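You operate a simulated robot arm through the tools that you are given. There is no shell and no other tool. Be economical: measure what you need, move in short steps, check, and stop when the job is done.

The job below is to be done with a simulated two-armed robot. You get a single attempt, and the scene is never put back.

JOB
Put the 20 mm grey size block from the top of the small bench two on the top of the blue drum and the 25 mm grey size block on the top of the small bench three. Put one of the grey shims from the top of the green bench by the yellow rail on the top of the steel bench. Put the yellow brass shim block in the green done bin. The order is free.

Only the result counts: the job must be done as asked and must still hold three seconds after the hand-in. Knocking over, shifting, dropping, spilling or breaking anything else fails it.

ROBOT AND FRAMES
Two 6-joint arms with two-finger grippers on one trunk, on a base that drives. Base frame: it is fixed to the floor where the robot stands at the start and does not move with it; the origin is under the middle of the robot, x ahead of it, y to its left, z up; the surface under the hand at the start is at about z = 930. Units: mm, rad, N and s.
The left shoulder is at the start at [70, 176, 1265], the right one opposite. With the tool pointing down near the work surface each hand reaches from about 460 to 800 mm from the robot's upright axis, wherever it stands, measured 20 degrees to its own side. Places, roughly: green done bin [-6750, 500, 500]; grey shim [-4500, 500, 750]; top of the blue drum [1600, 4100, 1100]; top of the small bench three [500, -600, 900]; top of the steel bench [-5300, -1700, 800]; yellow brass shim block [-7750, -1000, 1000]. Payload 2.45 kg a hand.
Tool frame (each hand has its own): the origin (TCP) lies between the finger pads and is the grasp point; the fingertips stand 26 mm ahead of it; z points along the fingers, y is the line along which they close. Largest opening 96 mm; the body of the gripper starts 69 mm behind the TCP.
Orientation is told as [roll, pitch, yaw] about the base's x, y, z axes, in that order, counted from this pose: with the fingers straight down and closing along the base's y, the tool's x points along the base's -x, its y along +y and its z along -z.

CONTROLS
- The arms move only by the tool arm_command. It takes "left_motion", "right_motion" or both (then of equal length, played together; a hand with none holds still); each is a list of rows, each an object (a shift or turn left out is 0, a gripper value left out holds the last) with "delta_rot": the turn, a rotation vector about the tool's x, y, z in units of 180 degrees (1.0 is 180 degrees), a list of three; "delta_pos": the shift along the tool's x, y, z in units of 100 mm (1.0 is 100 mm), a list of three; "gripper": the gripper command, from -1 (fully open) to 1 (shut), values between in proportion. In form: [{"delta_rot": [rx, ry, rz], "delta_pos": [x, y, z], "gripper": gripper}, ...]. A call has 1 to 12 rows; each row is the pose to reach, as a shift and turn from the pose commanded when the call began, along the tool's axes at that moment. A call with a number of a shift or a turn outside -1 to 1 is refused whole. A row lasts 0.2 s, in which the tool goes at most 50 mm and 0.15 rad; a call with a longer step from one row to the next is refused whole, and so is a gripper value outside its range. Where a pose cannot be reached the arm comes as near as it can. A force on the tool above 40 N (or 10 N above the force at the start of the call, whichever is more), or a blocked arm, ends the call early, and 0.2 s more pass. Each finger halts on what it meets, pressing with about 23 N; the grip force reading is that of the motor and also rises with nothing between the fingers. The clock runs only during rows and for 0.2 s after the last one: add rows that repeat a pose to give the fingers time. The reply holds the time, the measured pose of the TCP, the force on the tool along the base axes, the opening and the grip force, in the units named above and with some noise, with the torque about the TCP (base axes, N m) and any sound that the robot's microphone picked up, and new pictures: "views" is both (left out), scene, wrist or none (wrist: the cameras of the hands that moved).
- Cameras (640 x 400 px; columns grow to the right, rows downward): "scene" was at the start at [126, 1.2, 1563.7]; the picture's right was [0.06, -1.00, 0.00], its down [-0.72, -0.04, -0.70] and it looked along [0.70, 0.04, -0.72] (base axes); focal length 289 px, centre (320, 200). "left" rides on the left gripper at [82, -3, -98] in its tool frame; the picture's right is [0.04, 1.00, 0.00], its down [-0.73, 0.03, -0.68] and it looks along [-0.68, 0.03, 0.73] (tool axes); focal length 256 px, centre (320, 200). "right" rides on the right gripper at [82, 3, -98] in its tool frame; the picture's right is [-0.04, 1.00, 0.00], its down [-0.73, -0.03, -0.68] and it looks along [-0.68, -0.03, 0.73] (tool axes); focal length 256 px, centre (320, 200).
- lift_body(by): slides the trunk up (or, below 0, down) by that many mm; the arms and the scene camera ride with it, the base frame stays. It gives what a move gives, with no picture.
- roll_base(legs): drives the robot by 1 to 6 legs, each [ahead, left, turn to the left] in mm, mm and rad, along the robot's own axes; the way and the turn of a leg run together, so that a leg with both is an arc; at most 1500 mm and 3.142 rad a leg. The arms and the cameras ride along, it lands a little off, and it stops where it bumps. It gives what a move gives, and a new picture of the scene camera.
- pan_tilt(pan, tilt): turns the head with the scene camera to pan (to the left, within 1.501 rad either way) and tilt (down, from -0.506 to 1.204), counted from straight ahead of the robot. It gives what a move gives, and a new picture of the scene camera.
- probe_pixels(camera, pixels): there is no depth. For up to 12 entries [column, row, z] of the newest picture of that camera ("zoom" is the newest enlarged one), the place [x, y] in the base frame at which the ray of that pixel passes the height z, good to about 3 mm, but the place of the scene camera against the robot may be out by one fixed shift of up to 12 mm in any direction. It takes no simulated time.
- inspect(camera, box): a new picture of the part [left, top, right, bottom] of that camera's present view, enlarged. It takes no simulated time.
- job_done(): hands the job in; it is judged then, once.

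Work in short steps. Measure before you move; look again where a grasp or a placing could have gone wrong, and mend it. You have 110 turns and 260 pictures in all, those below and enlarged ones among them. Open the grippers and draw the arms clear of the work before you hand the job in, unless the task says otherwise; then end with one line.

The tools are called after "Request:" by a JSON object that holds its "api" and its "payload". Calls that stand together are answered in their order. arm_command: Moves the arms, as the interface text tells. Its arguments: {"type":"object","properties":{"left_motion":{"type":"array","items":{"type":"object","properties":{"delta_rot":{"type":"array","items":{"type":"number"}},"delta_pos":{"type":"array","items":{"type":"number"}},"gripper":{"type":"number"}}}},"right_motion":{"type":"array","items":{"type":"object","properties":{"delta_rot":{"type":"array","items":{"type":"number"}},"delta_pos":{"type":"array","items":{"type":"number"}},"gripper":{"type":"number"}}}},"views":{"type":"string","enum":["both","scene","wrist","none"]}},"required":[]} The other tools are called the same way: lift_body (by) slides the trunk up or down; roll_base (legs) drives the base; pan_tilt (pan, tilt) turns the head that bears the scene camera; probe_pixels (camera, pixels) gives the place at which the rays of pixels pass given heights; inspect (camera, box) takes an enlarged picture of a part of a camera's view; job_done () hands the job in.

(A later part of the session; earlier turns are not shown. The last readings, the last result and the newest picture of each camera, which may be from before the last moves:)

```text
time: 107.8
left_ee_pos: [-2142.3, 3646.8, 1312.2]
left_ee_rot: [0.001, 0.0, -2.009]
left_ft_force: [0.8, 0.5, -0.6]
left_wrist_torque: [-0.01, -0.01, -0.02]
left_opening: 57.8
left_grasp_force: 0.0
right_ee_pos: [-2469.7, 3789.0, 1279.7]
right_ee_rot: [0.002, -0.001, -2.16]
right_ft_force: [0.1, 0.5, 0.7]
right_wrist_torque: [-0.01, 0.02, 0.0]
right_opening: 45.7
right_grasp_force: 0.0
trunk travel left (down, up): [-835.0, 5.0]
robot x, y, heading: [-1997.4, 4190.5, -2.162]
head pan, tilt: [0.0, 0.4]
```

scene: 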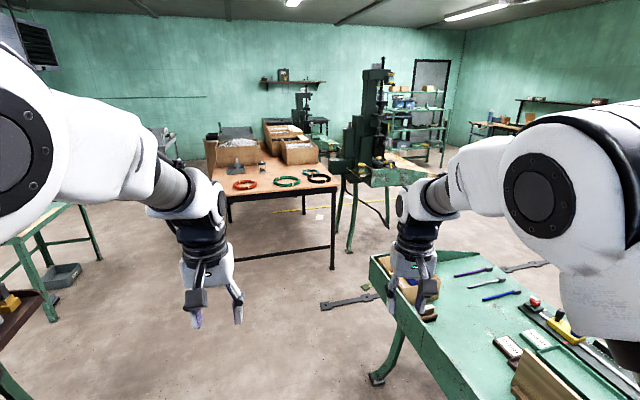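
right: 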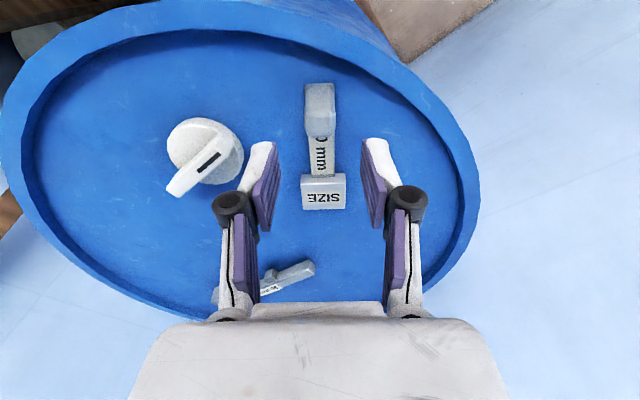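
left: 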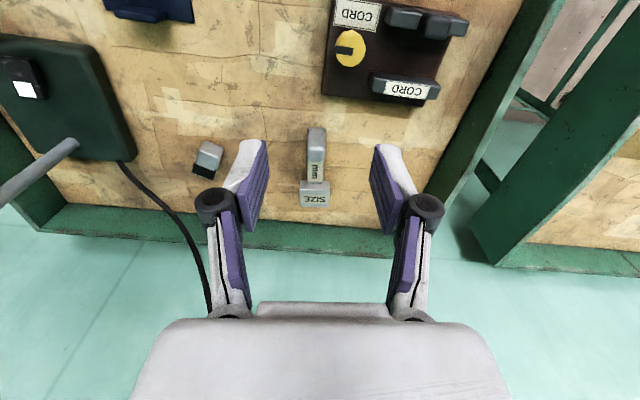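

Request:
{"api": "inspect", "payload": {"camera": "scene", "box": [180, 50, 480, 270]}}

Request:
{"api": "probe_pixels", "payload": {"camera": "scene", "pixels": [[332, 268, 0], [350, 250, 0], [235, 255, 0], [390, 225, 0], [320, 305, 0], [378, 380, 0], [390, 165, 0], [445, 165, 0], [100, 258, 0], [300, 210, 0]]}}

```text
1.82 times, centred on (330, 160) of scene
```

zoom: 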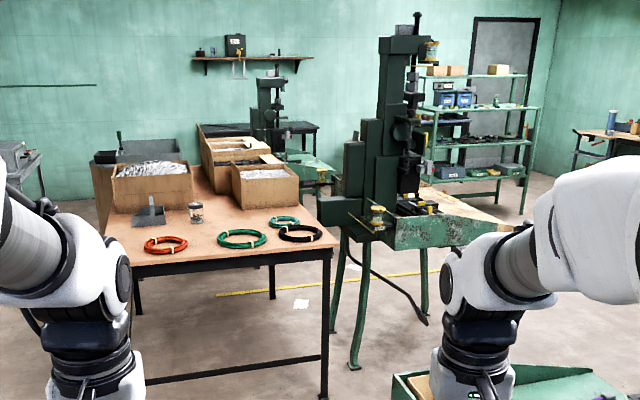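

```text
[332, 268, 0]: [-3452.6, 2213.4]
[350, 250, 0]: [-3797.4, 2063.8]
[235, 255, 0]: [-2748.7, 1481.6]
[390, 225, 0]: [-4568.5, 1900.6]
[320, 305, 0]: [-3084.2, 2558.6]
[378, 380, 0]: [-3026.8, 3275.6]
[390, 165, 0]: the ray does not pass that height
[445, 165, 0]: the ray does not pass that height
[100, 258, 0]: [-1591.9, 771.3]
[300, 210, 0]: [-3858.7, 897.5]
```

I look down at the floor ahead for hoses or bars lying in the way.

Request:
{"api": "pan_tilt", "payload": {"pan": 0.0, "tilt": 0.85}}

Request:
{"api": "pan_tilt", "payload": {"pan": 0.9, "tilt": 0.7}}

```text
time: 108.7
left_ee_pos: [-2141.6, 3647.3, 1312.6]
left_ee_rot: [0.002, 0.001, -2.009]
left_ft_force: [0.0, 0.2, -0.1]
left_wrist_torque: [0.0, -0.01, 0.04]
left_opening: 57.5
left_grasp_force: 0.1
right_ee_pos: [-2469.9, 3788.0, 1278.6]
right_ee_rot: [0.001, 0.001, -2.16]
right_ft_force: [0.7, -0.3, 0.4]
right_wrist_torque: [0.0, 0.02, -0.01]
right_opening: 45.6
right_grasp_force: 0.0
trunk travel left (down, up): [-835.0, 5.0]
robot x, y, heading: [-1992.7, 4191.6, -2.159]
head pan, tilt: [0.0, 0.85]
```

scene: 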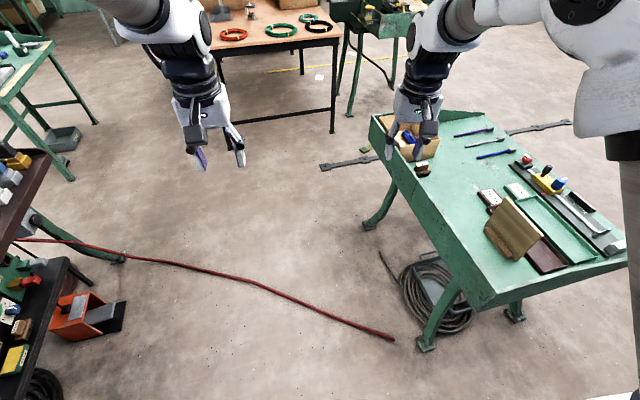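

```text
time: 109.9
left_ee_pos: [-2141.6, 3646.2, 1312.1]
left_ee_rot: [-0.001, 0.001, -2.008]
left_ft_force: [-0.7, -0.7, -0.3]
left_wrist_torque: [0.05, -0.01, -0.01]
left_opening: 57.9
left_grasp_force: 0.2
right_ee_pos: [-2470.3, 3787.7, 1279.9]
right_ee_rot: [0.002, 0.001, -2.158]
right_ft_force: [-0.1, 0.6, 1.0]
right_wrist_torque: [0.0, -0.04, -0.02]
right_opening: 45.8
right_grasp_force: 0.1
trunk travel left (down, up): [-835.0, 5.0]
robot x, y, heading: [-1998.1, 4188.5, -2.16]
head pan, tilt: [0.901, 0.7]
```

scene: 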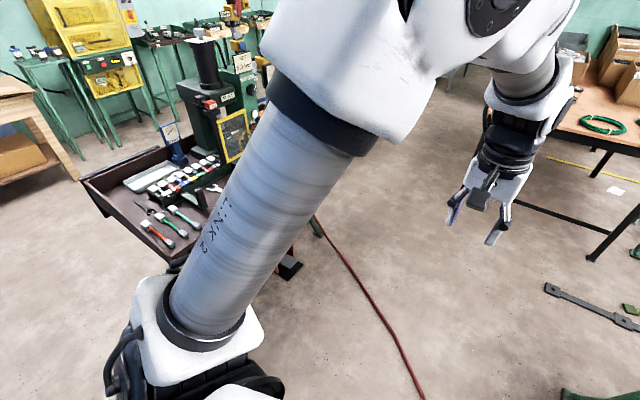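

A red hose lies across the gap, so I avoid that route. I look to the right-hand side (west) as an alternative.

Request:
{"api": "pan_tilt", "payload": {"pan": -0.5, "tilt": 0.55}}

Request:
{"api": "roll_base", "payload": {"legs": [[0, 0, -0.65]]}}

```text
time: 111.5
left_ee_pos: [-2140.9, 3646.6, 1312.8]
left_ee_rot: [-0.001, 0.001, -2.008]
left_ft_force: [-0.1, 0.5, -0.1]
left_wrist_torque: [-0.02, -0.01, 0.0]
left_opening: 57.4
left_grasp_force: 0.0
right_ee_pos: [-2469.2, 3788.3, 1280.3]
right_ee_rot: [0.0, -0.002, -2.161]
right_ft_force: [-0.3, 0.2, -0.3]
right_wrist_torque: [0.0, -0.03, -0.01]
right_opening: 45.7
right_grasp_force: 0.1
trunk travel left (down, up): [-835.0, 5.0]
robot x, y, heading: [-1997.0, 4191.3, -2.164]
head pan, tilt: [-0.499, 0.55]
```

scene: 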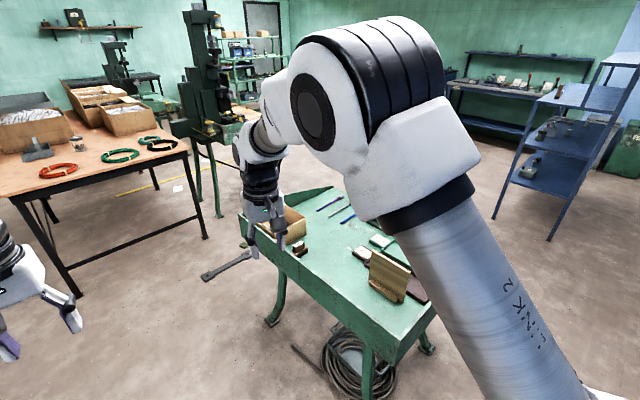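

```text
time: 113.6
left_ee_pos: [-2432.3, 3835.2, 1311.9]
left_ee_rot: [0.0, 0.0, -2.637]
left_ft_force: [-0.3, 0.1, -0.3]
left_wrist_torque: [0.04, 0.02, -0.01]
left_opening: 57.4
left_grasp_force: 0.0
right_ee_pos: [-2616.0, 4144.3, 1279.6]
right_ee_rot: [-0.002, -0.001, -2.789]
right_ft_force: [0.4, -0.7, 0.0]
right_wrist_torque: [0.03, 0.01, 0.0]
right_opening: 45.5
right_grasp_force: 0.2
trunk travel left (down, up): [-835.0, 5.0]
robot x, y, heading: [-1997.0, 4186.6, -2.793]
head pan, tilt: [-0.499, 0.55]
```

scene: 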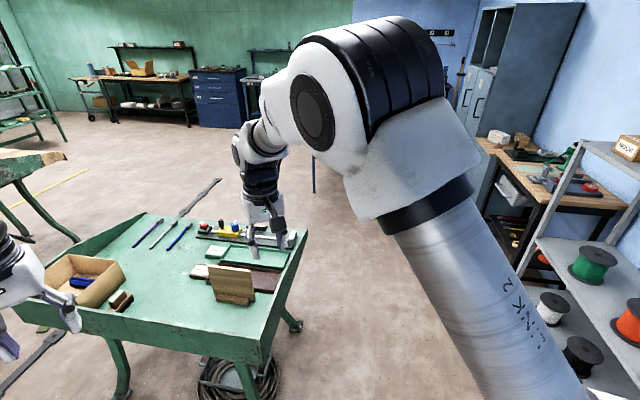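

Request:
{"api": "probe_pixels", "payload": {"camera": "scene", "pixels": [[298, 330, 0], [218, 180, 0], [10, 385, 0], [315, 190, 0], [300, 235, 900], [265, 360, 900], [545, 285, 0], [486, 215, 0], [80, 240, 0], [190, 125, 0], [530, 320, 0], [120, 395, 0]]}}

```text
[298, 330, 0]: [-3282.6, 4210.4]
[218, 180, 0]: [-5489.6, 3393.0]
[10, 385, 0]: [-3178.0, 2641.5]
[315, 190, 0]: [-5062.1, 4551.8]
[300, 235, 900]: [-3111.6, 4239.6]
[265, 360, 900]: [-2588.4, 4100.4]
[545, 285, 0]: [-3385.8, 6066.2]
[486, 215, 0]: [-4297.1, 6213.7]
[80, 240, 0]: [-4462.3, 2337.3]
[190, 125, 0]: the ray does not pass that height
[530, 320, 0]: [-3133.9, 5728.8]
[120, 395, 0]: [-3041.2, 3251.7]
```

I take the west route: north of the green bench, then between the blue shelf (-5062,4552) and the floor bar's end. First part now.

Request:
{"api": "roll_base", "payload": {"legs": [[0, 0, -0.349], [0, -600, 0], [1480, 0, 0], [1000, 850, 0]]}}

Request:
{"api": "pan_tilt", "payload": {"pan": 0.0, "tilt": 0.5}}

```text
time: 131.2
left_ee_pos: [-5010.3, 3657.1, 1312.1]
left_ee_rot: [0.001, -0.001, -2.947]
left_ft_force: [0.5, -0.3, -0.7]
left_wrist_torque: [0.04, 0.01, 0.0]
left_opening: 57.6
left_grasp_force: 0.1
right_ee_pos: [-5089.9, 4006.2, 1279.9]
right_ee_rot: [0.001, 0.0, -3.097]
right_ft_force: [1.1, -0.6, 0.2]
right_wrist_torque: [0.02, -0.02, 0.0]
right_opening: 45.6
right_grasp_force: 0.0
trunk travel left (down, up): [-835.0, 5.0]
robot x, y, heading: [-4485.8, 3863.4, -3.1]
head pan, tilt: [-0.499, 0.55]
```

scene: 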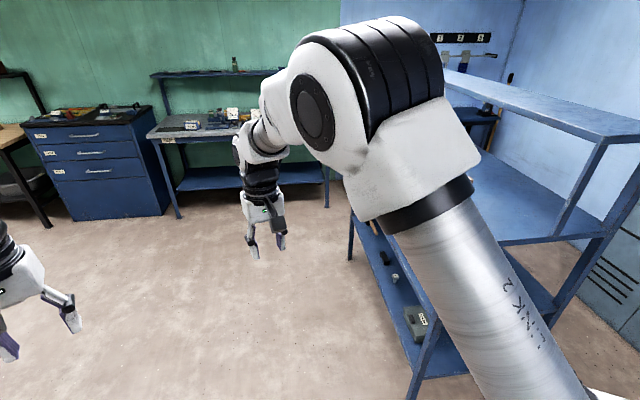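

```text
time: 132.2
left_ee_pos: [-5010.8, 3656.2, 1312.6]
left_ee_rot: [0.0, 0.001, -2.946]
left_ft_force: [0.0, 0.0, -0.4]
left_wrist_torque: [0.03, 0.01, 0.01]
left_opening: 57.6
left_grasp_force: 0.1
right_ee_pos: [-5091.6, 4006.7, 1279.6]
right_ee_rot: [0.0, 0.001, -3.096]
right_ft_force: [0.2, -1.2, -0.4]
right_wrist_torque: [0.02, 0.0, 0.01]
right_opening: 45.5
right_grasp_force: 0.0
trunk travel left (down, up): [-835.0, 5.0]
robot x, y, heading: [-4486.0, 3859.7, -3.099]
head pan, tilt: [0.0, 0.499]
```

scene: 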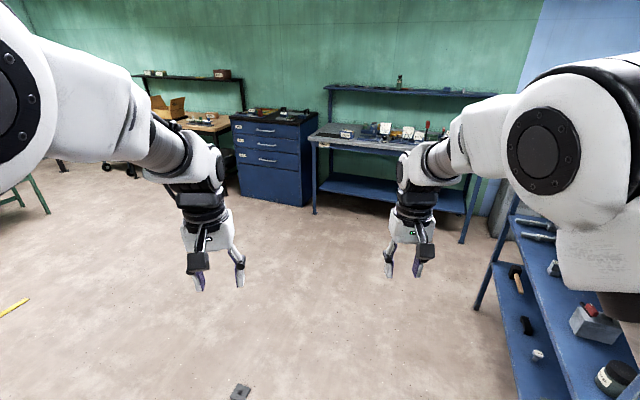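

Request:
{"api": "probe_pixels", "payload": {"camera": "scene", "pixels": [[240, 385, 0], [475, 308, 0], [315, 213, 0], [305, 205, 0], [240, 195, 0], [45, 213, 0], [10, 305, 0], [520, 398, 0]]}}

```text
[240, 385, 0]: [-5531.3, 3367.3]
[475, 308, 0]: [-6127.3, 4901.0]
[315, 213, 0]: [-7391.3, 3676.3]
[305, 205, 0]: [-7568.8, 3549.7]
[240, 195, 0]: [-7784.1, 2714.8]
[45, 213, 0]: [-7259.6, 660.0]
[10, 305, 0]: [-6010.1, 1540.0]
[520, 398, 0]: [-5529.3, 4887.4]
```

Clear to the west. I drive past the bar's end (-5531,3367) and turn south.

Request:
{"api": "roll_base", "payload": {"legs": [[1000, -150, 0], [700, 0, 0], [0, 0, 1.55]]}}

Request:
{"api": "pan_tilt", "payload": {"pan": 0.0, "tilt": 0.35}}

```text
time: 144.4
left_ee_pos: [-5973.6, 3386.5, 1311.7]
left_ee_rot: [0.0, 0.0, -1.409]
left_ft_force: [0.3, -1.0, -1.0]
left_wrist_torque: [0.0, 0.0, -0.01]
left_opening: 57.3
left_grasp_force: 0.1
right_ee_pos: [-6326.7, 3317.5, 1279.5]
right_ee_rot: [0.001, 0.0, -1.56]
right_ft_force: [0.9, 0.0, 0.2]
right_wrist_torque: [0.02, -0.01, -0.01]
right_opening: 45.5
right_grasp_force: 0.1
trunk travel left (down, up): [-835.0, 5.0]
robot x, y, heading: [-6157.9, 3913.9, -1.563]
head pan, tilt: [0.0, 0.499]
```

scene: 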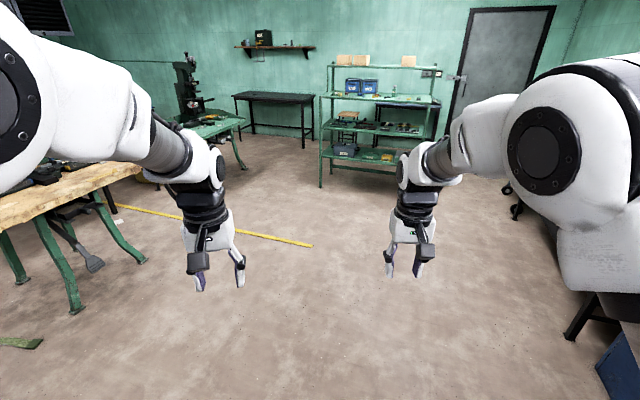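

```text
time: 145.1
left_ee_pos: [-5974.7, 3384.6, 1311.3]
left_ee_rot: [0.0, 0.0, -1.412]
left_ft_force: [0.6, -0.5, 0.7]
left_wrist_torque: [-0.02, 0.03, 0.01]
left_opening: 57.7
left_grasp_force: 0.1
right_ee_pos: [-6326.3, 3318.0, 1280.7]
right_ee_rot: [0.001, 0.0, -1.561]
right_ft_force: [-0.1, 0.2, -1.1]
right_wrist_torque: [0.01, 0.0, 0.02]
right_opening: 45.4
right_grasp_force: 0.1
trunk travel left (down, up): [-835.0, 5.0]
robot x, y, heading: [-6157.7, 3917.8, -1.564]
head pan, tilt: [0.0, 0.351]
```

scene: 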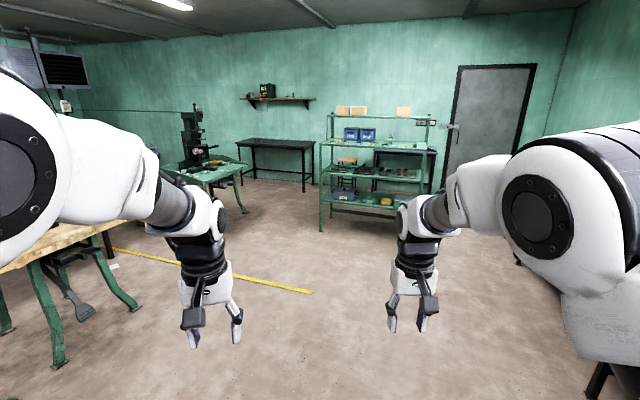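

The green bench with the drill press is at (205,175), the green rack at (370,150). I probe the yellow rail's end and these.

Request:
{"api": "probe_pixels", "payload": {"camera": "scene", "pixels": [[312, 291, 0], [112, 249, 0], [246, 214, 0], [320, 230, 0], [434, 230, 0], [62, 365, 0], [140, 308, 0], [210, 175, 750], [305, 190, 0], [520, 262, 0], [590, 395, 0]]}}

Request:
{"api": "inspect", "payload": {"camera": "scene", "box": [90, 90, 460, 300]}}

```text
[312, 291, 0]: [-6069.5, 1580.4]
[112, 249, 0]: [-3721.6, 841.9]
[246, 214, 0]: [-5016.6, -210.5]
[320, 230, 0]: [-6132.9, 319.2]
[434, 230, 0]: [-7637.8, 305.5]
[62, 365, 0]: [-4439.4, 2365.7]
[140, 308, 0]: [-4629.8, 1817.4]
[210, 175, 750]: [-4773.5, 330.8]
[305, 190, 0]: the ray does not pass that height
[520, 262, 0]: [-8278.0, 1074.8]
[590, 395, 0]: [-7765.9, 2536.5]
```

```text
1.73 times, centred on (275, 195) of scene
```

zoom: 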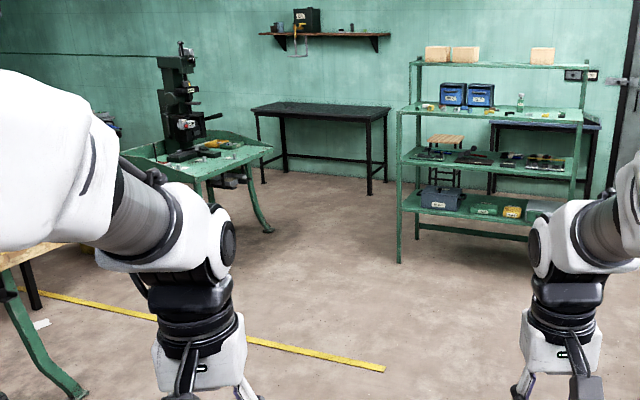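

Plan: go around the west end of the yellow rail (-6069,1580), turn east there, then slide south, keeping off the rack at y≈310.

Request:
{"api": "roll_base", "payload": {"legs": [[1400, -480, 0], [800, 0, 0], [0, 0, 1.56], [0, -850, 0]]}}

```text
time: 164.2
left_ee_pos: [-6039.9, 1060.7, 1312.8]
left_ee_rot: [-0.002, 0.0, 0.173]
left_ft_force: [-0.3, 0.8, -0.7]
left_wrist_torque: [-0.03, 0.01, -0.01]
left_opening: 57.5
left_grasp_force: 0.1
right_ee_pos: [-5968.7, 709.2, 1280.6]
right_ee_rot: [-0.002, 0.0, 0.022]
right_ft_force: [0.1, 0.2, 0.6]
right_wrist_torque: [0.0, -0.03, 0.03]
right_opening: 45.5
right_grasp_force: 0.0
trunk travel left (down, up): [-835.0, 5.0]
robot x, y, heading: [-6568.9, 869.4, 0.02]
head pan, tilt: [0.0, 0.351]
```

scene: 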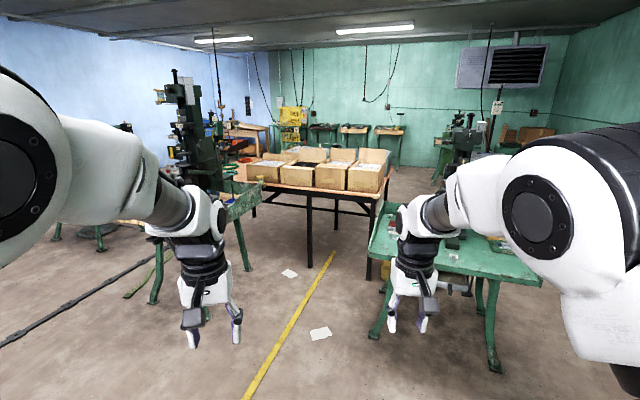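

Request:
{"api": "probe_pixels", "payload": {"camera": "scene", "pixels": [[375, 335, 0], [495, 368, 0], [368, 258, 750], [540, 285, 750], [385, 205, 750], [320, 340, 0], [265, 370, 0], [335, 255, 0]]}}

Request:
{"api": "inspect", "payload": {"camera": "scene", "box": [340, 90, 580, 390]}}

```text
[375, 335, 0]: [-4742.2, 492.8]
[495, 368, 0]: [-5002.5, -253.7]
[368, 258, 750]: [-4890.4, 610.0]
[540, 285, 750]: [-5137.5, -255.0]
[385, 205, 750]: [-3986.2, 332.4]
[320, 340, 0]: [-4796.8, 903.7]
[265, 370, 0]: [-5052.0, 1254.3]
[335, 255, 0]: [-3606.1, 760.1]
```

```text
1.33 times, centred on (460, 240) of scene
```

zoom: 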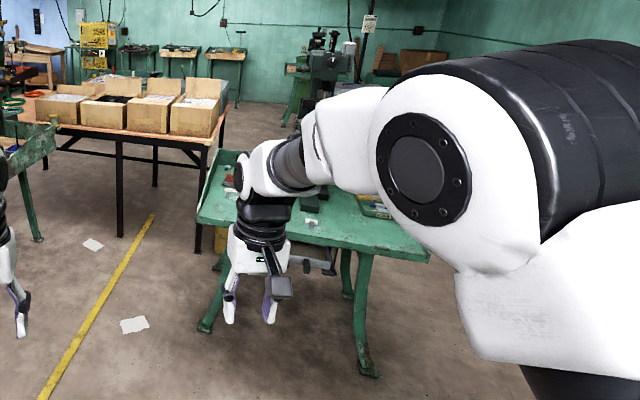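

I approach the green bench's west edge, stopping about 450 mm short, and turn to face it.

Request:
{"api": "roll_base", "payload": {"legs": [[1150, -200, 0], [0, 0, -0.28]]}}

Request:
{"api": "pan_tilt", "payload": {"pan": 0.0, "tilt": 0.8}}

```text
time: 171.1
left_ee_pos: [-4863.3, 768.2, 1311.4]
left_ee_rot: [-0.001, 0.002, -0.078]
left_ft_force: [-0.5, 0.7, 0.2]
left_wrist_torque: [-0.02, 0.04, 0.0]
left_opening: 57.7
left_grasp_force: 0.1
right_ee_pos: [-4881.9, 409.8, 1279.8]
right_ee_rot: [0.0, -0.001, -0.225]
right_ft_force: [-0.4, 0.6, 0.5]
right_wrist_torque: [-0.01, 0.01, -0.01]
right_opening: 45.4
right_grasp_force: 0.1
trunk travel left (down, up): [-835.0, 5.0]
robot x, y, heading: [-5427.0, 710.0, -0.226]
head pan, tilt: [0.0, 0.351]
```

scene: 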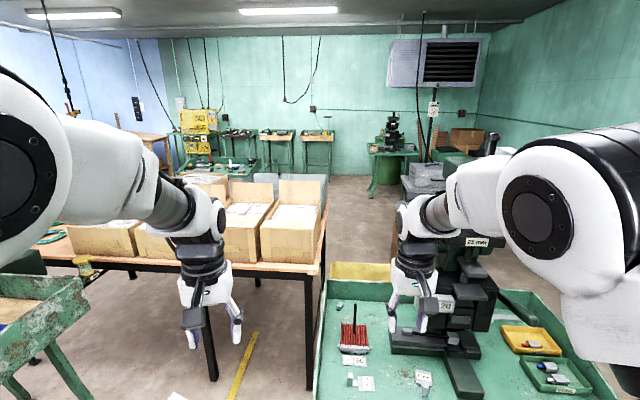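

```text
time: 171.9
left_ee_pos: [-4865.1, 768.2, 1312.1]
left_ee_rot: [0.0, -0.002, -0.077]
left_ft_force: [0.3, 0.1, 0.5]
left_wrist_torque: [0.0, 0.01, 0.0]
left_opening: 57.6
left_grasp_force: 0.0
right_ee_pos: [-4882.2, 409.7, 1279.3]
right_ee_rot: [0.0, 0.0, -0.228]
right_ft_force: [0.0, 1.0, 0.5]
right_wrist_torque: [0.01, -0.01, 0.0]
right_opening: 45.6
right_grasp_force: 0.1
trunk travel left (down, up): [-835.0, 5.0]
robot x, y, heading: [-5422.8, 715.1, -0.233]
head pan, tilt: [0.0, 0.799]
```

scene: 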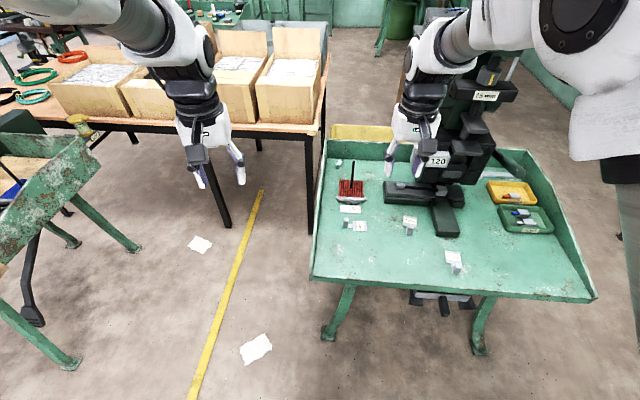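

Request:
{"api": "inspect", "payload": {"camera": "scene", "box": [310, 140, 600, 310]}}

Request:
{"api": "inspect", "payload": {"camera": "scene", "box": [325, 170, 425, 240]}}

Request:
{"api": "inspect", "payload": {"camera": "scene", "box": [380, 210, 480, 280]}}

```text
2.21 times, centred on (455, 225) of scene
```

zoom: 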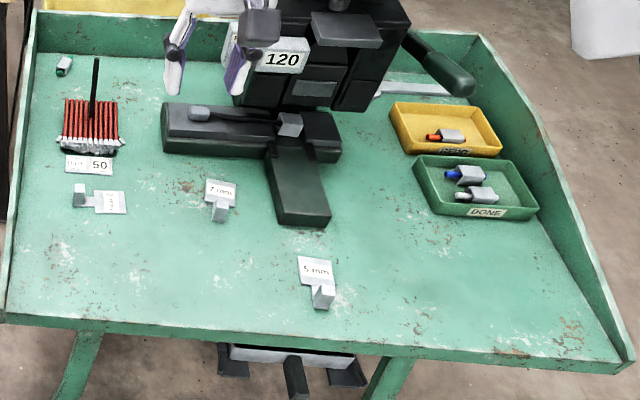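

```text
5.71 times, centred on (375, 205) of scene
```

zoom: 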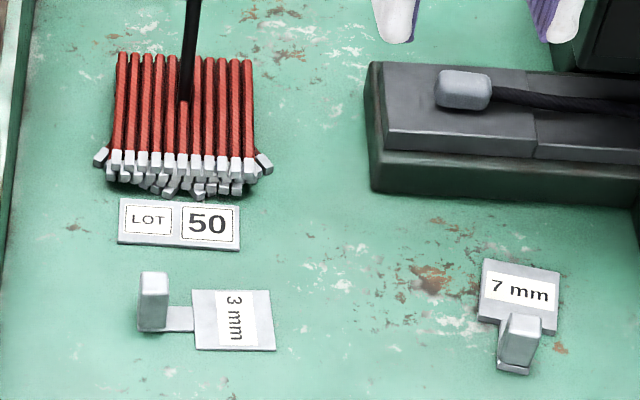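

```text
5.71 times, centred on (430, 245) of scene
```

zoom: 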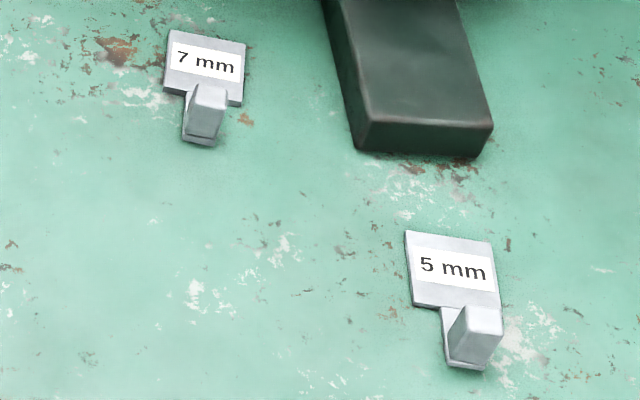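

Three grey shims (3, 5, 7 mm) lie there; the 5 mm one at (455,268) is nearest. I probe it and the bench.

Request:
{"api": "probe_pixels", "payload": {"camera": "scene", "pixels": [[455, 274, 750], [455, 274, 800], [453, 255, 750], [312, 278, 750], [595, 298, 750], [410, 232, 750], [330, 335, 0], [478, 350, 0]]}}

Request:
{"api": "inspect", "payload": {"camera": "right", "box": [0, 0, 640, 400]}}

```text
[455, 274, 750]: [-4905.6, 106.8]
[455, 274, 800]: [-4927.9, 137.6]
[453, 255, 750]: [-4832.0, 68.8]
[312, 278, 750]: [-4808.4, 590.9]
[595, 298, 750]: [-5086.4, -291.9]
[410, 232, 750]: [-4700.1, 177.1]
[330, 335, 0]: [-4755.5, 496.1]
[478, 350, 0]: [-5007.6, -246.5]
```

```text
1.00 times, centred on (320, 200) of right (not enlarged: the box is as wide or as high as the picture)
```

zoom: 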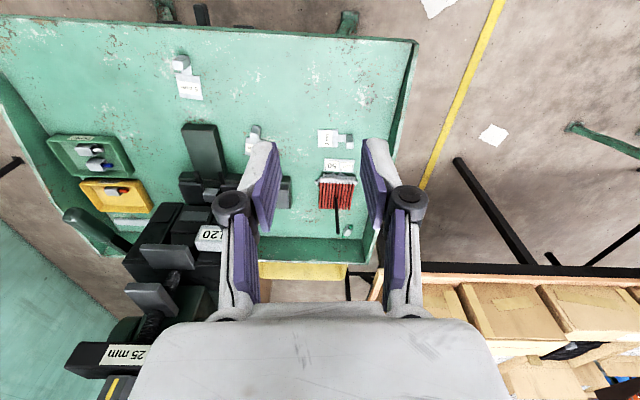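

Request:
{"api": "probe_pixels", "payload": {"camera": "right", "pixels": [[190, 87, 750], [190, 87, 700], [190, 87, 800], [181, 73, 750], [181, 73, 800], [181, 58, 780]]}}

Request:
{"api": "inspect", "payload": {"camera": "right", "box": [140, 30, 260, 130]}}

```text
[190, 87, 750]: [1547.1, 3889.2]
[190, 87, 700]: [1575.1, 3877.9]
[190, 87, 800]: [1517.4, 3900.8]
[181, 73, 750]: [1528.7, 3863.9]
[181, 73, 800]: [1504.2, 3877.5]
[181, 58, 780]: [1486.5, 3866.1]
```

```text
4.00 times, centred on (200, 80) of right
```

zoom: 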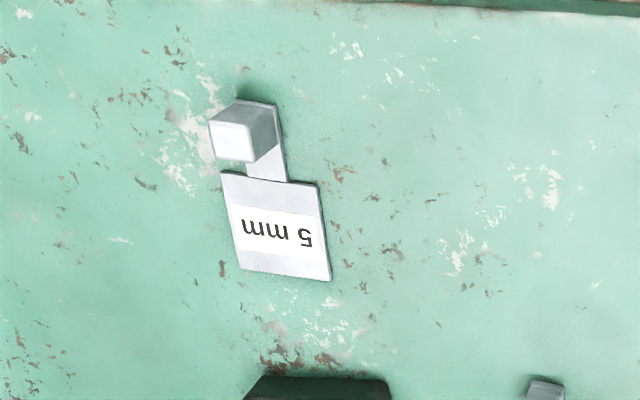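

Request:
{"api": "probe_pixels", "payload": {"camera": "zoom", "pixels": [[280, 230, 750], [280, 230, 800], [280, 230, 780], [265, 180, 780], [258, 103, 780], [230, 140, 800], [325, 278, 780], [240, 268, 780]]}}

```text
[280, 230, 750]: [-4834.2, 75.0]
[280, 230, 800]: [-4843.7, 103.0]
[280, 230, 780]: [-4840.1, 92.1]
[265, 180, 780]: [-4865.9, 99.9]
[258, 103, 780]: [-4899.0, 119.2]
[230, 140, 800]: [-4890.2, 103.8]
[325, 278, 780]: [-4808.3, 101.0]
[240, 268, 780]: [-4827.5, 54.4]
```

Bench height is about 750 and the 5 mm shim's post is near (-4890,100). I slide right 300 and lower the trunk 250.

Request:
{"api": "roll_base", "payload": {"legs": [[0, -300, 0]]}}

Request:
{"api": "lift_body", "payload": {"by": -250}}

Request:
{"api": "arm_command", "payload": {"right_motion": [{"delta_rot": [0, 0, 0.03], "gripper": 0.0}, {"delta_rot": [0, 0, 0.06]}, {"delta_rot": [0, 0, 0.06]}], "views": "both"}}

```text
time: 174.0
left_ee_pos: [-4932.4, 476.7, 1311.8]
left_ee_rot: [-0.001, -0.002, -0.07]
left_ft_force: [-0.4, -0.4, 0.3]
left_wrist_torque: [-0.06, 0.02, -0.01]
left_opening: 57.7
left_grasp_force: 0.0
right_ee_pos: [-4947.0, 117.8, 1280.9]
right_ee_rot: [-0.003, 0.0, -0.22]
right_ft_force: [0.3, -0.1, 0.4]
right_wrist_torque: [-0.02, -0.03, 0.0]
right_opening: 45.7
right_grasp_force: 0.0
trunk travel left (down, up): [-835.0, 5.0]
robot x, y, heading: [-5493.5, 412.6, -0.223]
head pan, tilt: [0.0, 0.799]
```

scene: 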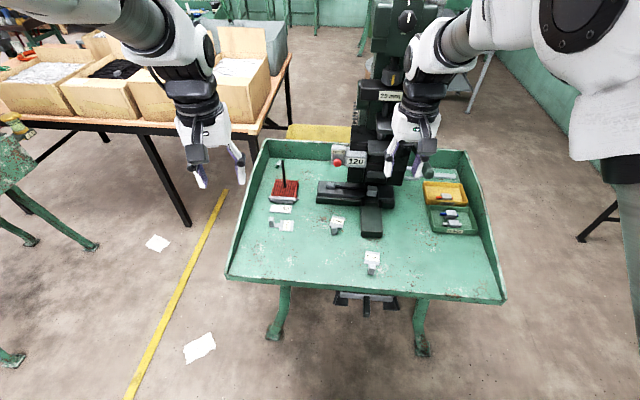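

```text
time: 176.6
left_ee_pos: [-4933.7, 473.9, 1061.7]
left_ee_rot: [0.001, 0.001, -0.069]
left_ft_force: [-0.5, -0.4, -0.3]
left_wrist_torque: [-0.02, 0.01, -0.01]
left_opening: 57.7
left_grasp_force: 0.0
right_ee_pos: [-4948.2, 115.2, 1029.8]
right_ee_rot: [0.0, 0.003, -0.22]
right_ft_force: [0.2, -0.4, -0.6]
right_wrist_torque: [0.02, -0.01, -0.01]
right_opening: 45.6
right_grasp_force: 0.1
trunk travel left (down, up): [-585.0, 255.0]
robot x, y, heading: [-5491.6, 414.0, -0.222]
head pan, tilt: [0.0, 0.799]
```

```text
time: 177.4
left_ee_pos: [-4933.3, 474.8, 1061.8]
left_ee_rot: [0.002, 0.003, -0.07]
left_ft_force: [-0.1, 0.7, 0.0]
left_wrist_torque: [0.0, 0.0, -0.05]
left_opening: 57.5
left_grasp_force: 0.0
right_ee_pos: [-4947.8, 116.8, 1030.5]
right_ee_rot: [0.0, 0.0, -0.41]
right_ft_force: [-0.8, 0.2, 0.5]
right_wrist_torque: [-0.02, 0.02, -0.02]
right_opening: 48.1
right_grasp_force: 0.1
trunk travel left (down, up): [-585.0, 255.0]
robot x, y, heading: [-5493.6, 413.2, -0.219]
head pan, tilt: [0.0, 0.799]
```

scene: 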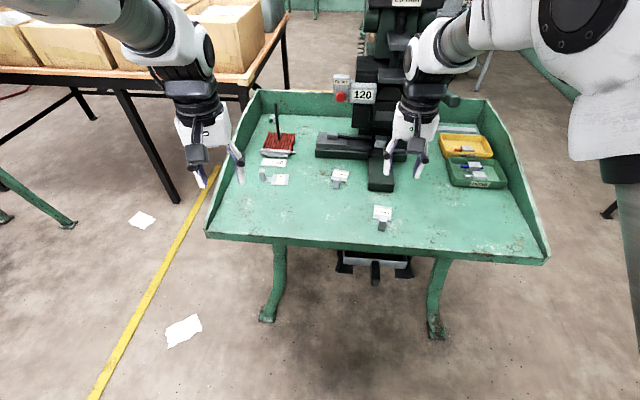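
right: 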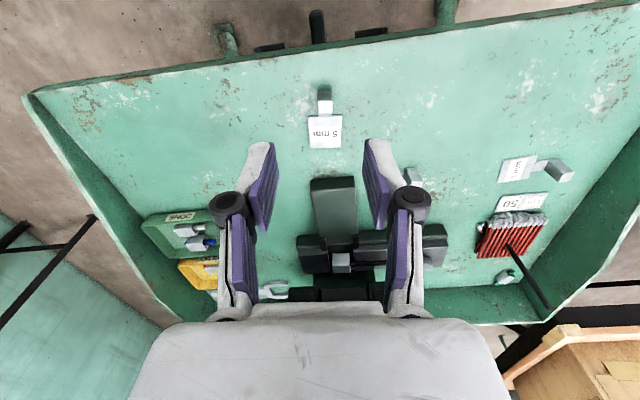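

Well lined up: the shim's post is at (324,100) in the right view. Zoom and probe.

Request:
{"api": "inspect", "payload": {"camera": "right", "box": [280, 70, 370, 160]}}

Request:
{"api": "probe_pixels", "payload": {"camera": "zoom", "pixels": [[318, 75, 750], [318, 185, 750], [318, 345, 750], [318, 120, 775], [300, 140, 775], [345, 140, 775]]}}

```text
4.44 times, centred on (325, 115) of right
```

zoom: 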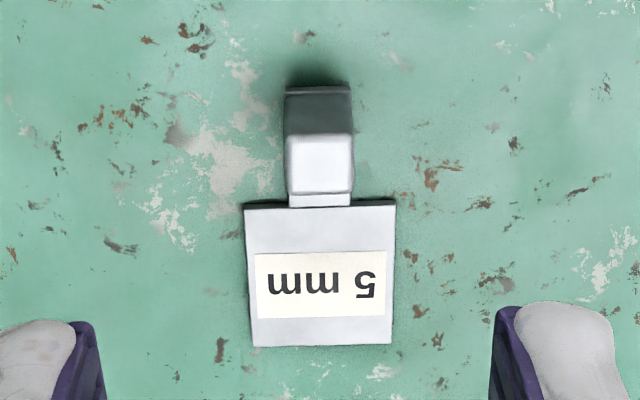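

```text
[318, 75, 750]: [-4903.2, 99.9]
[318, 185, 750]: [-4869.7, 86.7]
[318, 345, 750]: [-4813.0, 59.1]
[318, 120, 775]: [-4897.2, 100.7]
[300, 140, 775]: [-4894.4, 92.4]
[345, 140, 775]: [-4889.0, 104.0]
```

Post centre near (-4890,94), about 30 mm tall. I move above it and down to about 830.

Request:
{"api": "arm_command", "payload": {"right_motion": [{"delta_pos": [-0.3, 0.01, 0.35]}, {"delta_pos": [-0.62, 0.02, 0.65]}, {"delta_pos": [-0.62, 0.02, 1.0]}, {"delta_pos": [-0.62, 0.02, 1.0]}], "views": "none"}}

Request:
{"api": "arm_command", "payload": {"right_motion": [{"delta_pos": [0, 0, 0.4]}, {"delta_pos": [0, 0, 0.75]}, {"delta_pos": [0, 0, 1.0]}, {"delta_pos": [0, 0, 1.0]}], "views": "wrist"}}

Request:
{"api": "inspect", "payload": {"camera": "right", "box": [240, 60, 400, 200]}}

```text
time: 178.4
left_ee_pos: [-4933.3, 474.3, 1062.9]
left_ee_rot: [0.0, 0.0, -0.069]
left_ft_force: [0.1, 0.8, -0.8]
left_wrist_torque: [0.02, -0.01, 0.01]
left_opening: 57.4
left_grasp_force: 0.0
right_ee_pos: [-4888.7, 92.8, 935.0]
right_ee_rot: [0.001, 0.0, -0.41]
right_ft_force: [-0.6, 0.2, 0.1]
right_wrist_torque: [0.02, 0.0, 0.0]
right_opening: 47.8
right_grasp_force: 0.0
trunk travel left (down, up): [-585.0, 255.0]
robot x, y, heading: [-5493.8, 416.8, -0.221]
head pan, tilt: [0.0, 0.799]
```

```text
time: 179.4
left_ee_pos: [-4933.2, 475.3, 1060.6]
left_ee_rot: [0.001, 0.001, -0.07]
left_ft_force: [0.8, 0.2, -0.6]
left_wrist_torque: [-0.01, 0.01, 0.01]
left_opening: 57.5
left_grasp_force: 0.0
right_ee_pos: [-4890.7, 95.1, 828.9]
right_ee_rot: [0.002, -0.001, -0.41]
right_ft_force: [0.4, -0.1, -0.2]
right_wrist_torque: [-0.02, 0.01, 0.0]
right_opening: 47.9
right_grasp_force: 0.0
trunk travel left (down, up): [-585.0, 255.0]
robot x, y, heading: [-5491.8, 418.5, -0.223]
head pan, tilt: [0.0, 0.799]
```

right: 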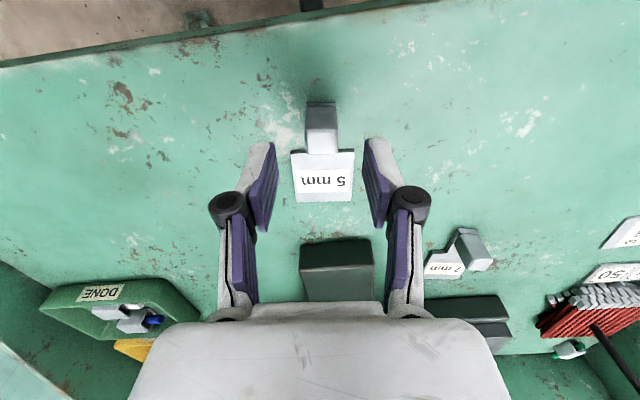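

```text
2.86 times, centred on (320, 130) of right
```

zoom: 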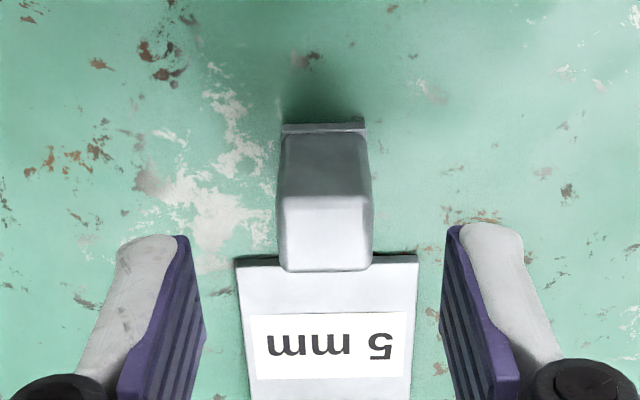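

Request:
{"api": "probe_pixels", "payload": {"camera": "zoom", "pixels": [[325, 128, 752], [325, 198, 780], [325, 268, 780], [325, 198, 775], [282, 230, 780], [372, 230, 780], [325, 255, 755]]}}

```text
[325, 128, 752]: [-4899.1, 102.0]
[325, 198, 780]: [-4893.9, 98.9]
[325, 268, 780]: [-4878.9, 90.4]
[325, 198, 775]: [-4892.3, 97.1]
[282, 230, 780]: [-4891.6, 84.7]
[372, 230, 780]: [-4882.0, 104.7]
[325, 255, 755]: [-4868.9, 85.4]
```

Centred. Descend 46 mm and close.

Request:
{"api": "arm_command", "payload": {"right_motion": [{"delta_pos": [0, 0, 0.25]}, {"delta_pos": [0, 0, 0.4]}, {"delta_pos": [0, 0, 0.46]}, {"delta_pos": [0, 0, 0.46]}, {"delta_pos": [0, 0, 0.46], "gripper": 1}, {"delta_pos": [0, 0, 0.46], "gripper": 1}, {"delta_pos": [0, 0, 0.46], "gripper": 1}], "views": "wrist"}}

```text
time: 181.0
left_ee_pos: [-4932.8, 474.7, 1062.5]
left_ee_rot: [0.0, 0.001, -0.067]
left_ft_force: [0.1, 0.1, 0.7]
left_wrist_torque: [0.03, -0.02, 0.02]
left_opening: 57.8
left_grasp_force: 0.2
right_ee_pos: [-4890.2, 93.7, 784.8]
right_ee_rot: [0.0, 0.0, -0.41]
right_ft_force: [0.1, 0.0, -0.5]
right_wrist_torque: [-0.02, 0.01, 0.01]
right_opening: 21.4
right_grasp_force: 22.8
trunk travel left (down, up): [-585.0, 255.0]
robot x, y, heading: [-5492.1, 412.2, -0.221]
head pan, tilt: [0.0, 0.799]
```

right: 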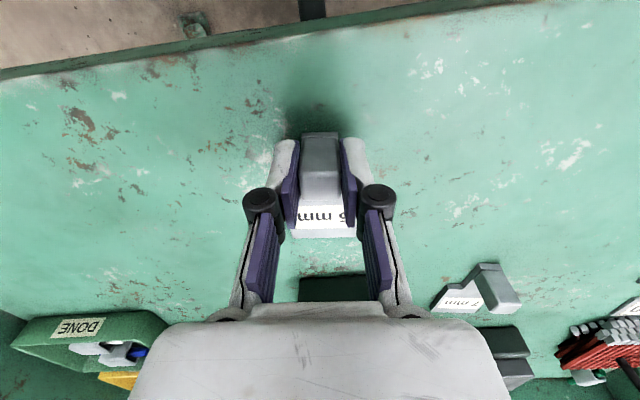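

Gripped (21.4 mm). Lift and draw back.

Request:
{"api": "arm_command", "payload": {"right_motion": [{"delta_pos": [0, 0, -0.25]}, {"delta_pos": [0, 0, -0.6]}, {"delta_pos": [0, 0, -1.0]}, {"delta_pos": [0.3, 0, -1.0]}, {"delta_pos": [0.6, 0, -1.0]}], "views": "none"}}

Request:
{"api": "arm_command", "payload": {"right_motion": [{"delta_pos": [0.2, 0.1, -0.4]}, {"delta_pos": [0.4, 0.2, -0.8]}, {"delta_pos": [0.6, 0.3, -1.0]}], "views": "wrist"}}

Request:
{"api": "lift_body", "payload": {"by": 150}}

Request:
{"api": "pan_tilt", "payload": {"pan": -1.0, "tilt": 0.4}}

```text
time: 182.2
left_ee_pos: [-4933.4, 475.6, 1061.8]
left_ee_rot: [0.0, -0.001, -0.071]
left_ft_force: [0.6, 0.0, 0.4]
left_wrist_torque: [0.02, -0.01, 0.0]
left_opening: 57.4
left_grasp_force: 0.0
right_ee_pos: [-4948.5, 115.8, 883.9]
right_ee_rot: [-0.003, -0.001, -0.411]
right_ft_force: [-0.7, 0.5, -2.7]
right_wrist_torque: [0.04, 0.04, 0.01]
right_opening: 21.7
right_grasp_force: 22.6
trunk travel left (down, up): [-585.0, 255.0]
robot x, y, heading: [-5490.2, 413.9, -0.223]
head pan, tilt: [0.0, 0.799]
```

```text
time: 183.0
left_ee_pos: [-4933.1, 475.3, 1062.2]
left_ee_rot: [0.0, 0.0, -0.07]
left_ft_force: [0.2, -0.3, -0.1]
left_wrist_torque: [0.01, 0.02, 0.05]
left_opening: 57.8
left_grasp_force: 0.2
right_ee_pos: [-4989.1, 166.1, 982.6]
right_ee_rot: [0.015, 0.011, -0.421]
right_ft_force: [-0.4, 0.7, -1.5]
right_wrist_torque: [0.0, 0.06, 0.0]
right_opening: 21.9
right_grasp_force: 22.9
trunk travel left (down, up): [-585.0, 255.0]
robot x, y, heading: [-5492.7, 415.4, -0.228]
head pan, tilt: [0.0, 0.799]
```

right: 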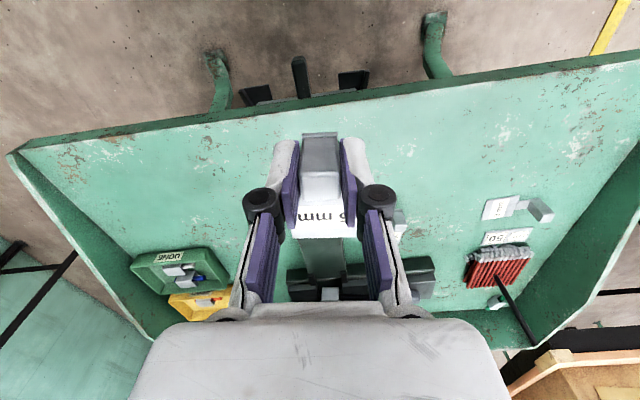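

```text
time: 184.8
left_ee_pos: [-4932.4, 474.1, 1212.5]
left_ee_rot: [0.0, 0.0, -0.07]
left_ft_force: [-1.1, -0.2, -0.3]
left_wrist_torque: [0.04, 0.0, 0.0]
left_opening: 57.6
left_grasp_force: 0.1
right_ee_pos: [-4987.1, 166.0, 1137.7]
right_ee_rot: [0.016, 0.001, -0.419]
right_ft_force: [0.2, 0.1, -1.7]
right_wrist_torque: [0.02, 0.03, 0.0]
right_opening: 21.3
right_grasp_force: 23.0
trunk travel left (down, up): [-735.0, 105.0]
robot x, y, heading: [-5491.2, 413.4, -0.216]
head pan, tilt: [0.0, 0.799]
```

```text
time: 186.0
left_ee_pos: [-4932.2, 474.9, 1213.3]
left_ee_rot: [0.0, -0.001, -0.071]
left_ft_force: [-0.5, -0.3, 0.4]
left_wrist_torque: [0.02, 0.02, 0.02]
left_opening: 57.5
left_grasp_force: 0.1
right_ee_pos: [-4987.8, 165.9, 1136.1]
right_ee_rot: [0.017, 0.004, -0.422]
right_ft_force: [-0.1, -0.2, -1.6]
right_wrist_torque: [0.03, 0.06, 0.02]
right_opening: 21.4
right_grasp_force: 23.0
trunk travel left (down, up): [-735.0, 105.0]
robot x, y, heading: [-5493.6, 410.1, -0.219]
head pan, tilt: [-1.0, 0.4]
```

scene: 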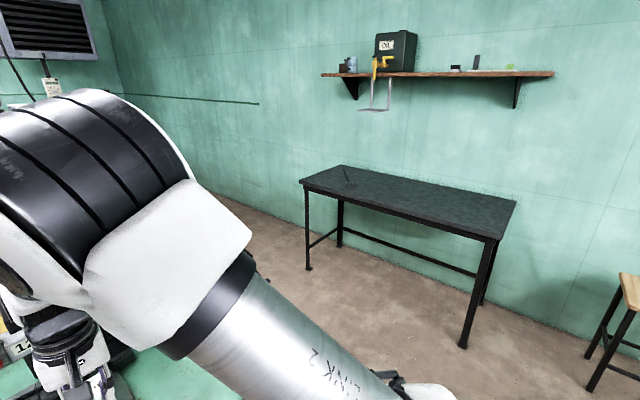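

The steel bench is ahead to the south. I probe its edges.

Request:
{"api": "probe_pixels", "payload": {"camera": "scene", "pixels": [[300, 183, 800], [497, 240, 800], [515, 203, 800], [342, 166, 800], [308, 268, 0], [463, 345, 0], [350, 183, 800], [590, 388, 0]]}}

Request:
{"api": "inspect", "payload": {"camera": "scene", "box": [280, 130, 540, 280]}}

```text
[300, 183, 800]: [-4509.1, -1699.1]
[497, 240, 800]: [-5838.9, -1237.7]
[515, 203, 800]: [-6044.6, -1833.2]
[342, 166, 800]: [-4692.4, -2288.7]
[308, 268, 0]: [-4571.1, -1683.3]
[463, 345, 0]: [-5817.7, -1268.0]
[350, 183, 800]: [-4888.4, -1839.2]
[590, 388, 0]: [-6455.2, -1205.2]
```

```text
2.46 times, centred on (410, 205) of scene
```

zoom: 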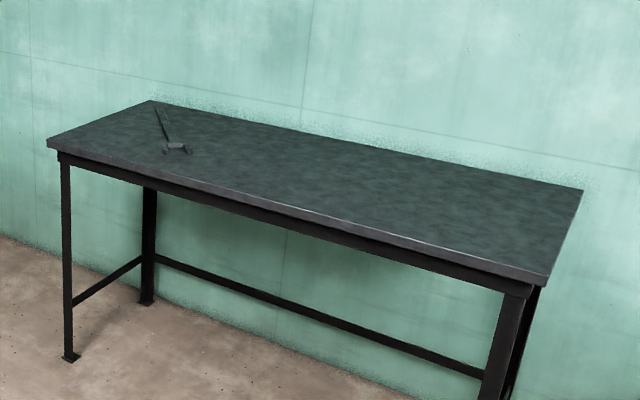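

I back off to x≈-5610 (middle of the gap between bench and rack), turn south, drive through, and face the steel bench (heading about -1.9).

Request:
{"api": "roll_base", "payload": {"legs": [[-120, 0, 0], [0, 0, -1.35], [1200, 0, 0]]}}

Request:
{"api": "pan_tilt", "payload": {"pan": 0.0, "tilt": 0.7}}

```text
time: 196.2
left_ee_pos: [-5397.9, -1274.5, 1212.1]
left_ee_rot: [0.002, 0.0, -1.396]
left_ft_force: [-0.8, 0.4, 0.7]
left_wrist_torque: [0.02, -0.02, 0.05]
left_opening: 57.6
left_grasp_force: 0.1
right_ee_pos: [-5710.4, -1296.3, 1136.8]
right_ee_rot: [0.017, 0.001, -1.745]
right_ft_force: [1.0, -0.4, -1.7]
right_wrist_torque: [0.03, -0.01, 0.02]
right_opening: 21.6
right_grasp_force: 23.0
trunk travel left (down, up): [-735.0, 105.0]
robot x, y, heading: [-5593.3, -747.0, -1.545]
head pan, tilt: [-1.0, 0.4]
```

scene: 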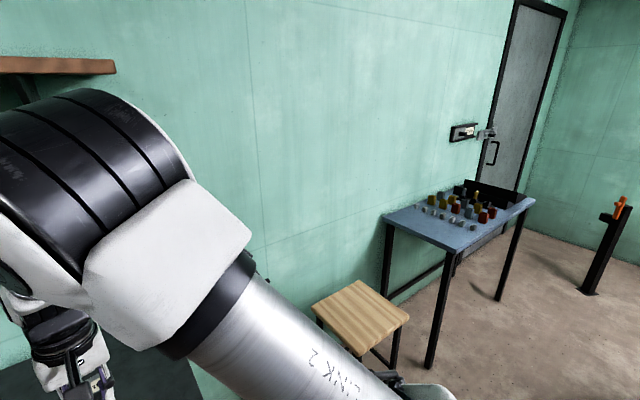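

```text
time: 197.5
left_ee_pos: [-5398.6, -1275.4, 1211.6]
left_ee_rot: [0.0, -0.001, -1.397]
left_ft_force: [0.0, -0.7, -0.5]
left_wrist_torque: [0.01, 0.02, -0.04]
left_opening: 57.5
left_grasp_force: 0.1
right_ee_pos: [-5711.2, -1297.1, 1136.3]
right_ee_rot: [0.017, 0.003, -1.746]
right_ft_force: [-0.2, 0.5, -1.5]
right_wrist_torque: [0.07, 0.01, -0.03]
right_opening: 21.6
right_grasp_force: 22.8
trunk travel left (down, up): [-735.0, 105.0]
robot x, y, heading: [-5589.6, -744.3, -1.548]
head pan, tilt: [0.0, 0.7]
```

scene: 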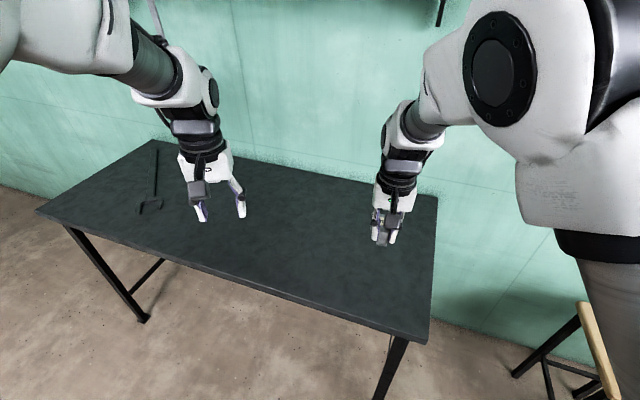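

Slide left 300 and ahead 100 so the right hand comes over the middle of the empty steel bench.

Request:
{"api": "roll_base", "payload": {"legs": [[100, 300, 0]]}}

Request:
{"api": "arm_command", "payload": {"right_motion": [{"delta_pos": [-0.3, 0, 0.1]}, {"delta_pos": [-0.7, 0, 0.3]}, {"delta_pos": [-1.0, 0, 0.6]}, {"delta_pos": [-1.0, 0, 1.0]}, {"delta_pos": [-1.0, 0, 1.0]}], "views": "both"}}

```text
time: 199.6
left_ee_pos: [-5092.5, -1364.9, 1211.7]
left_ee_rot: [0.0, -0.001, -1.383]
left_ft_force: [-0.1, -0.3, 0.0]
left_wrist_torque: [0.02, 0.01, -0.01]
left_opening: 57.7
left_grasp_force: 0.0
right_ee_pos: [-5405.9, -1392.2, 1138.0]
right_ee_rot: [0.018, 0.003, -1.737]
right_ft_force: [-0.5, 0.1, -2.0]
right_wrist_torque: [0.07, -0.05, 0.01]
right_opening: 21.6
right_grasp_force: 23.2
trunk travel left (down, up): [-735.0, 105.0]
robot x, y, heading: [-5293.9, -840.7, -1.535]
head pan, tilt: [0.0, 0.7]
```

scene: 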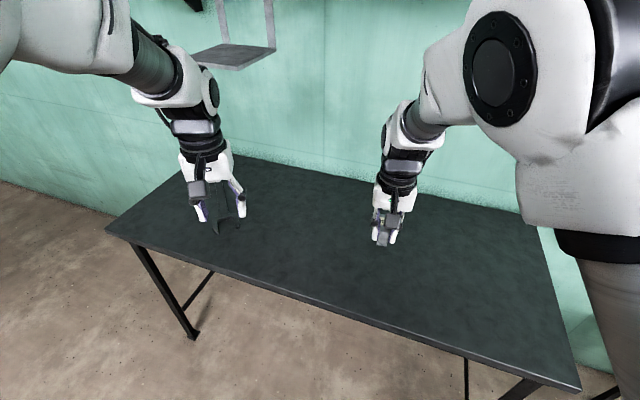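

```text
time: 200.8
left_ee_pos: [-5090.4, -1365.9, 1213.1]
left_ee_rot: [-0.002, 0.0, -1.384]
left_ft_force: [-0.8, -0.4, 0.4]
left_wrist_torque: [-0.01, -0.01, 0.03]
left_opening: 57.7
left_grasp_force: 0.1
right_ee_pos: [-5422.5, -1491.7, 1033.3]
right_ee_rot: [0.019, 0.003, -1.737]
right_ft_force: [0.1, 0.7, -1.1]
right_wrist_torque: [0.05, -0.02, -0.03]
right_opening: 21.8
right_grasp_force: 22.9
trunk travel left (down, up): [-735.0, 105.0]
robot x, y, heading: [-5290.6, -838.8, -1.535]
head pan, tilt: [0.0, 0.7]
```

scene: 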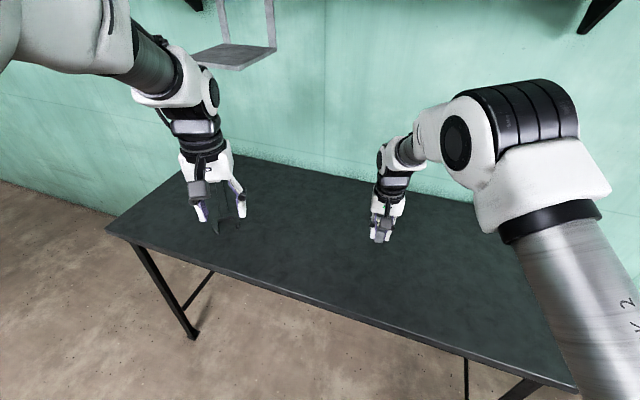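
right: 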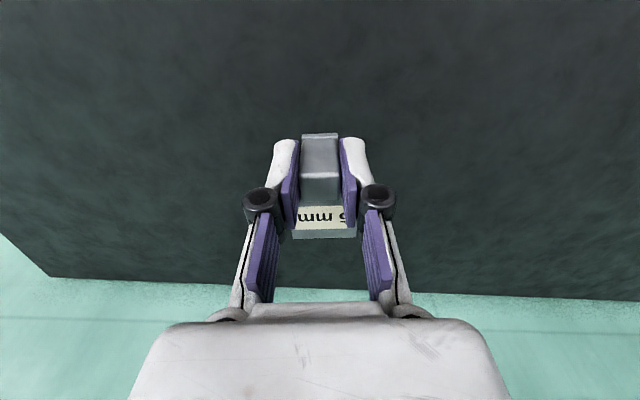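

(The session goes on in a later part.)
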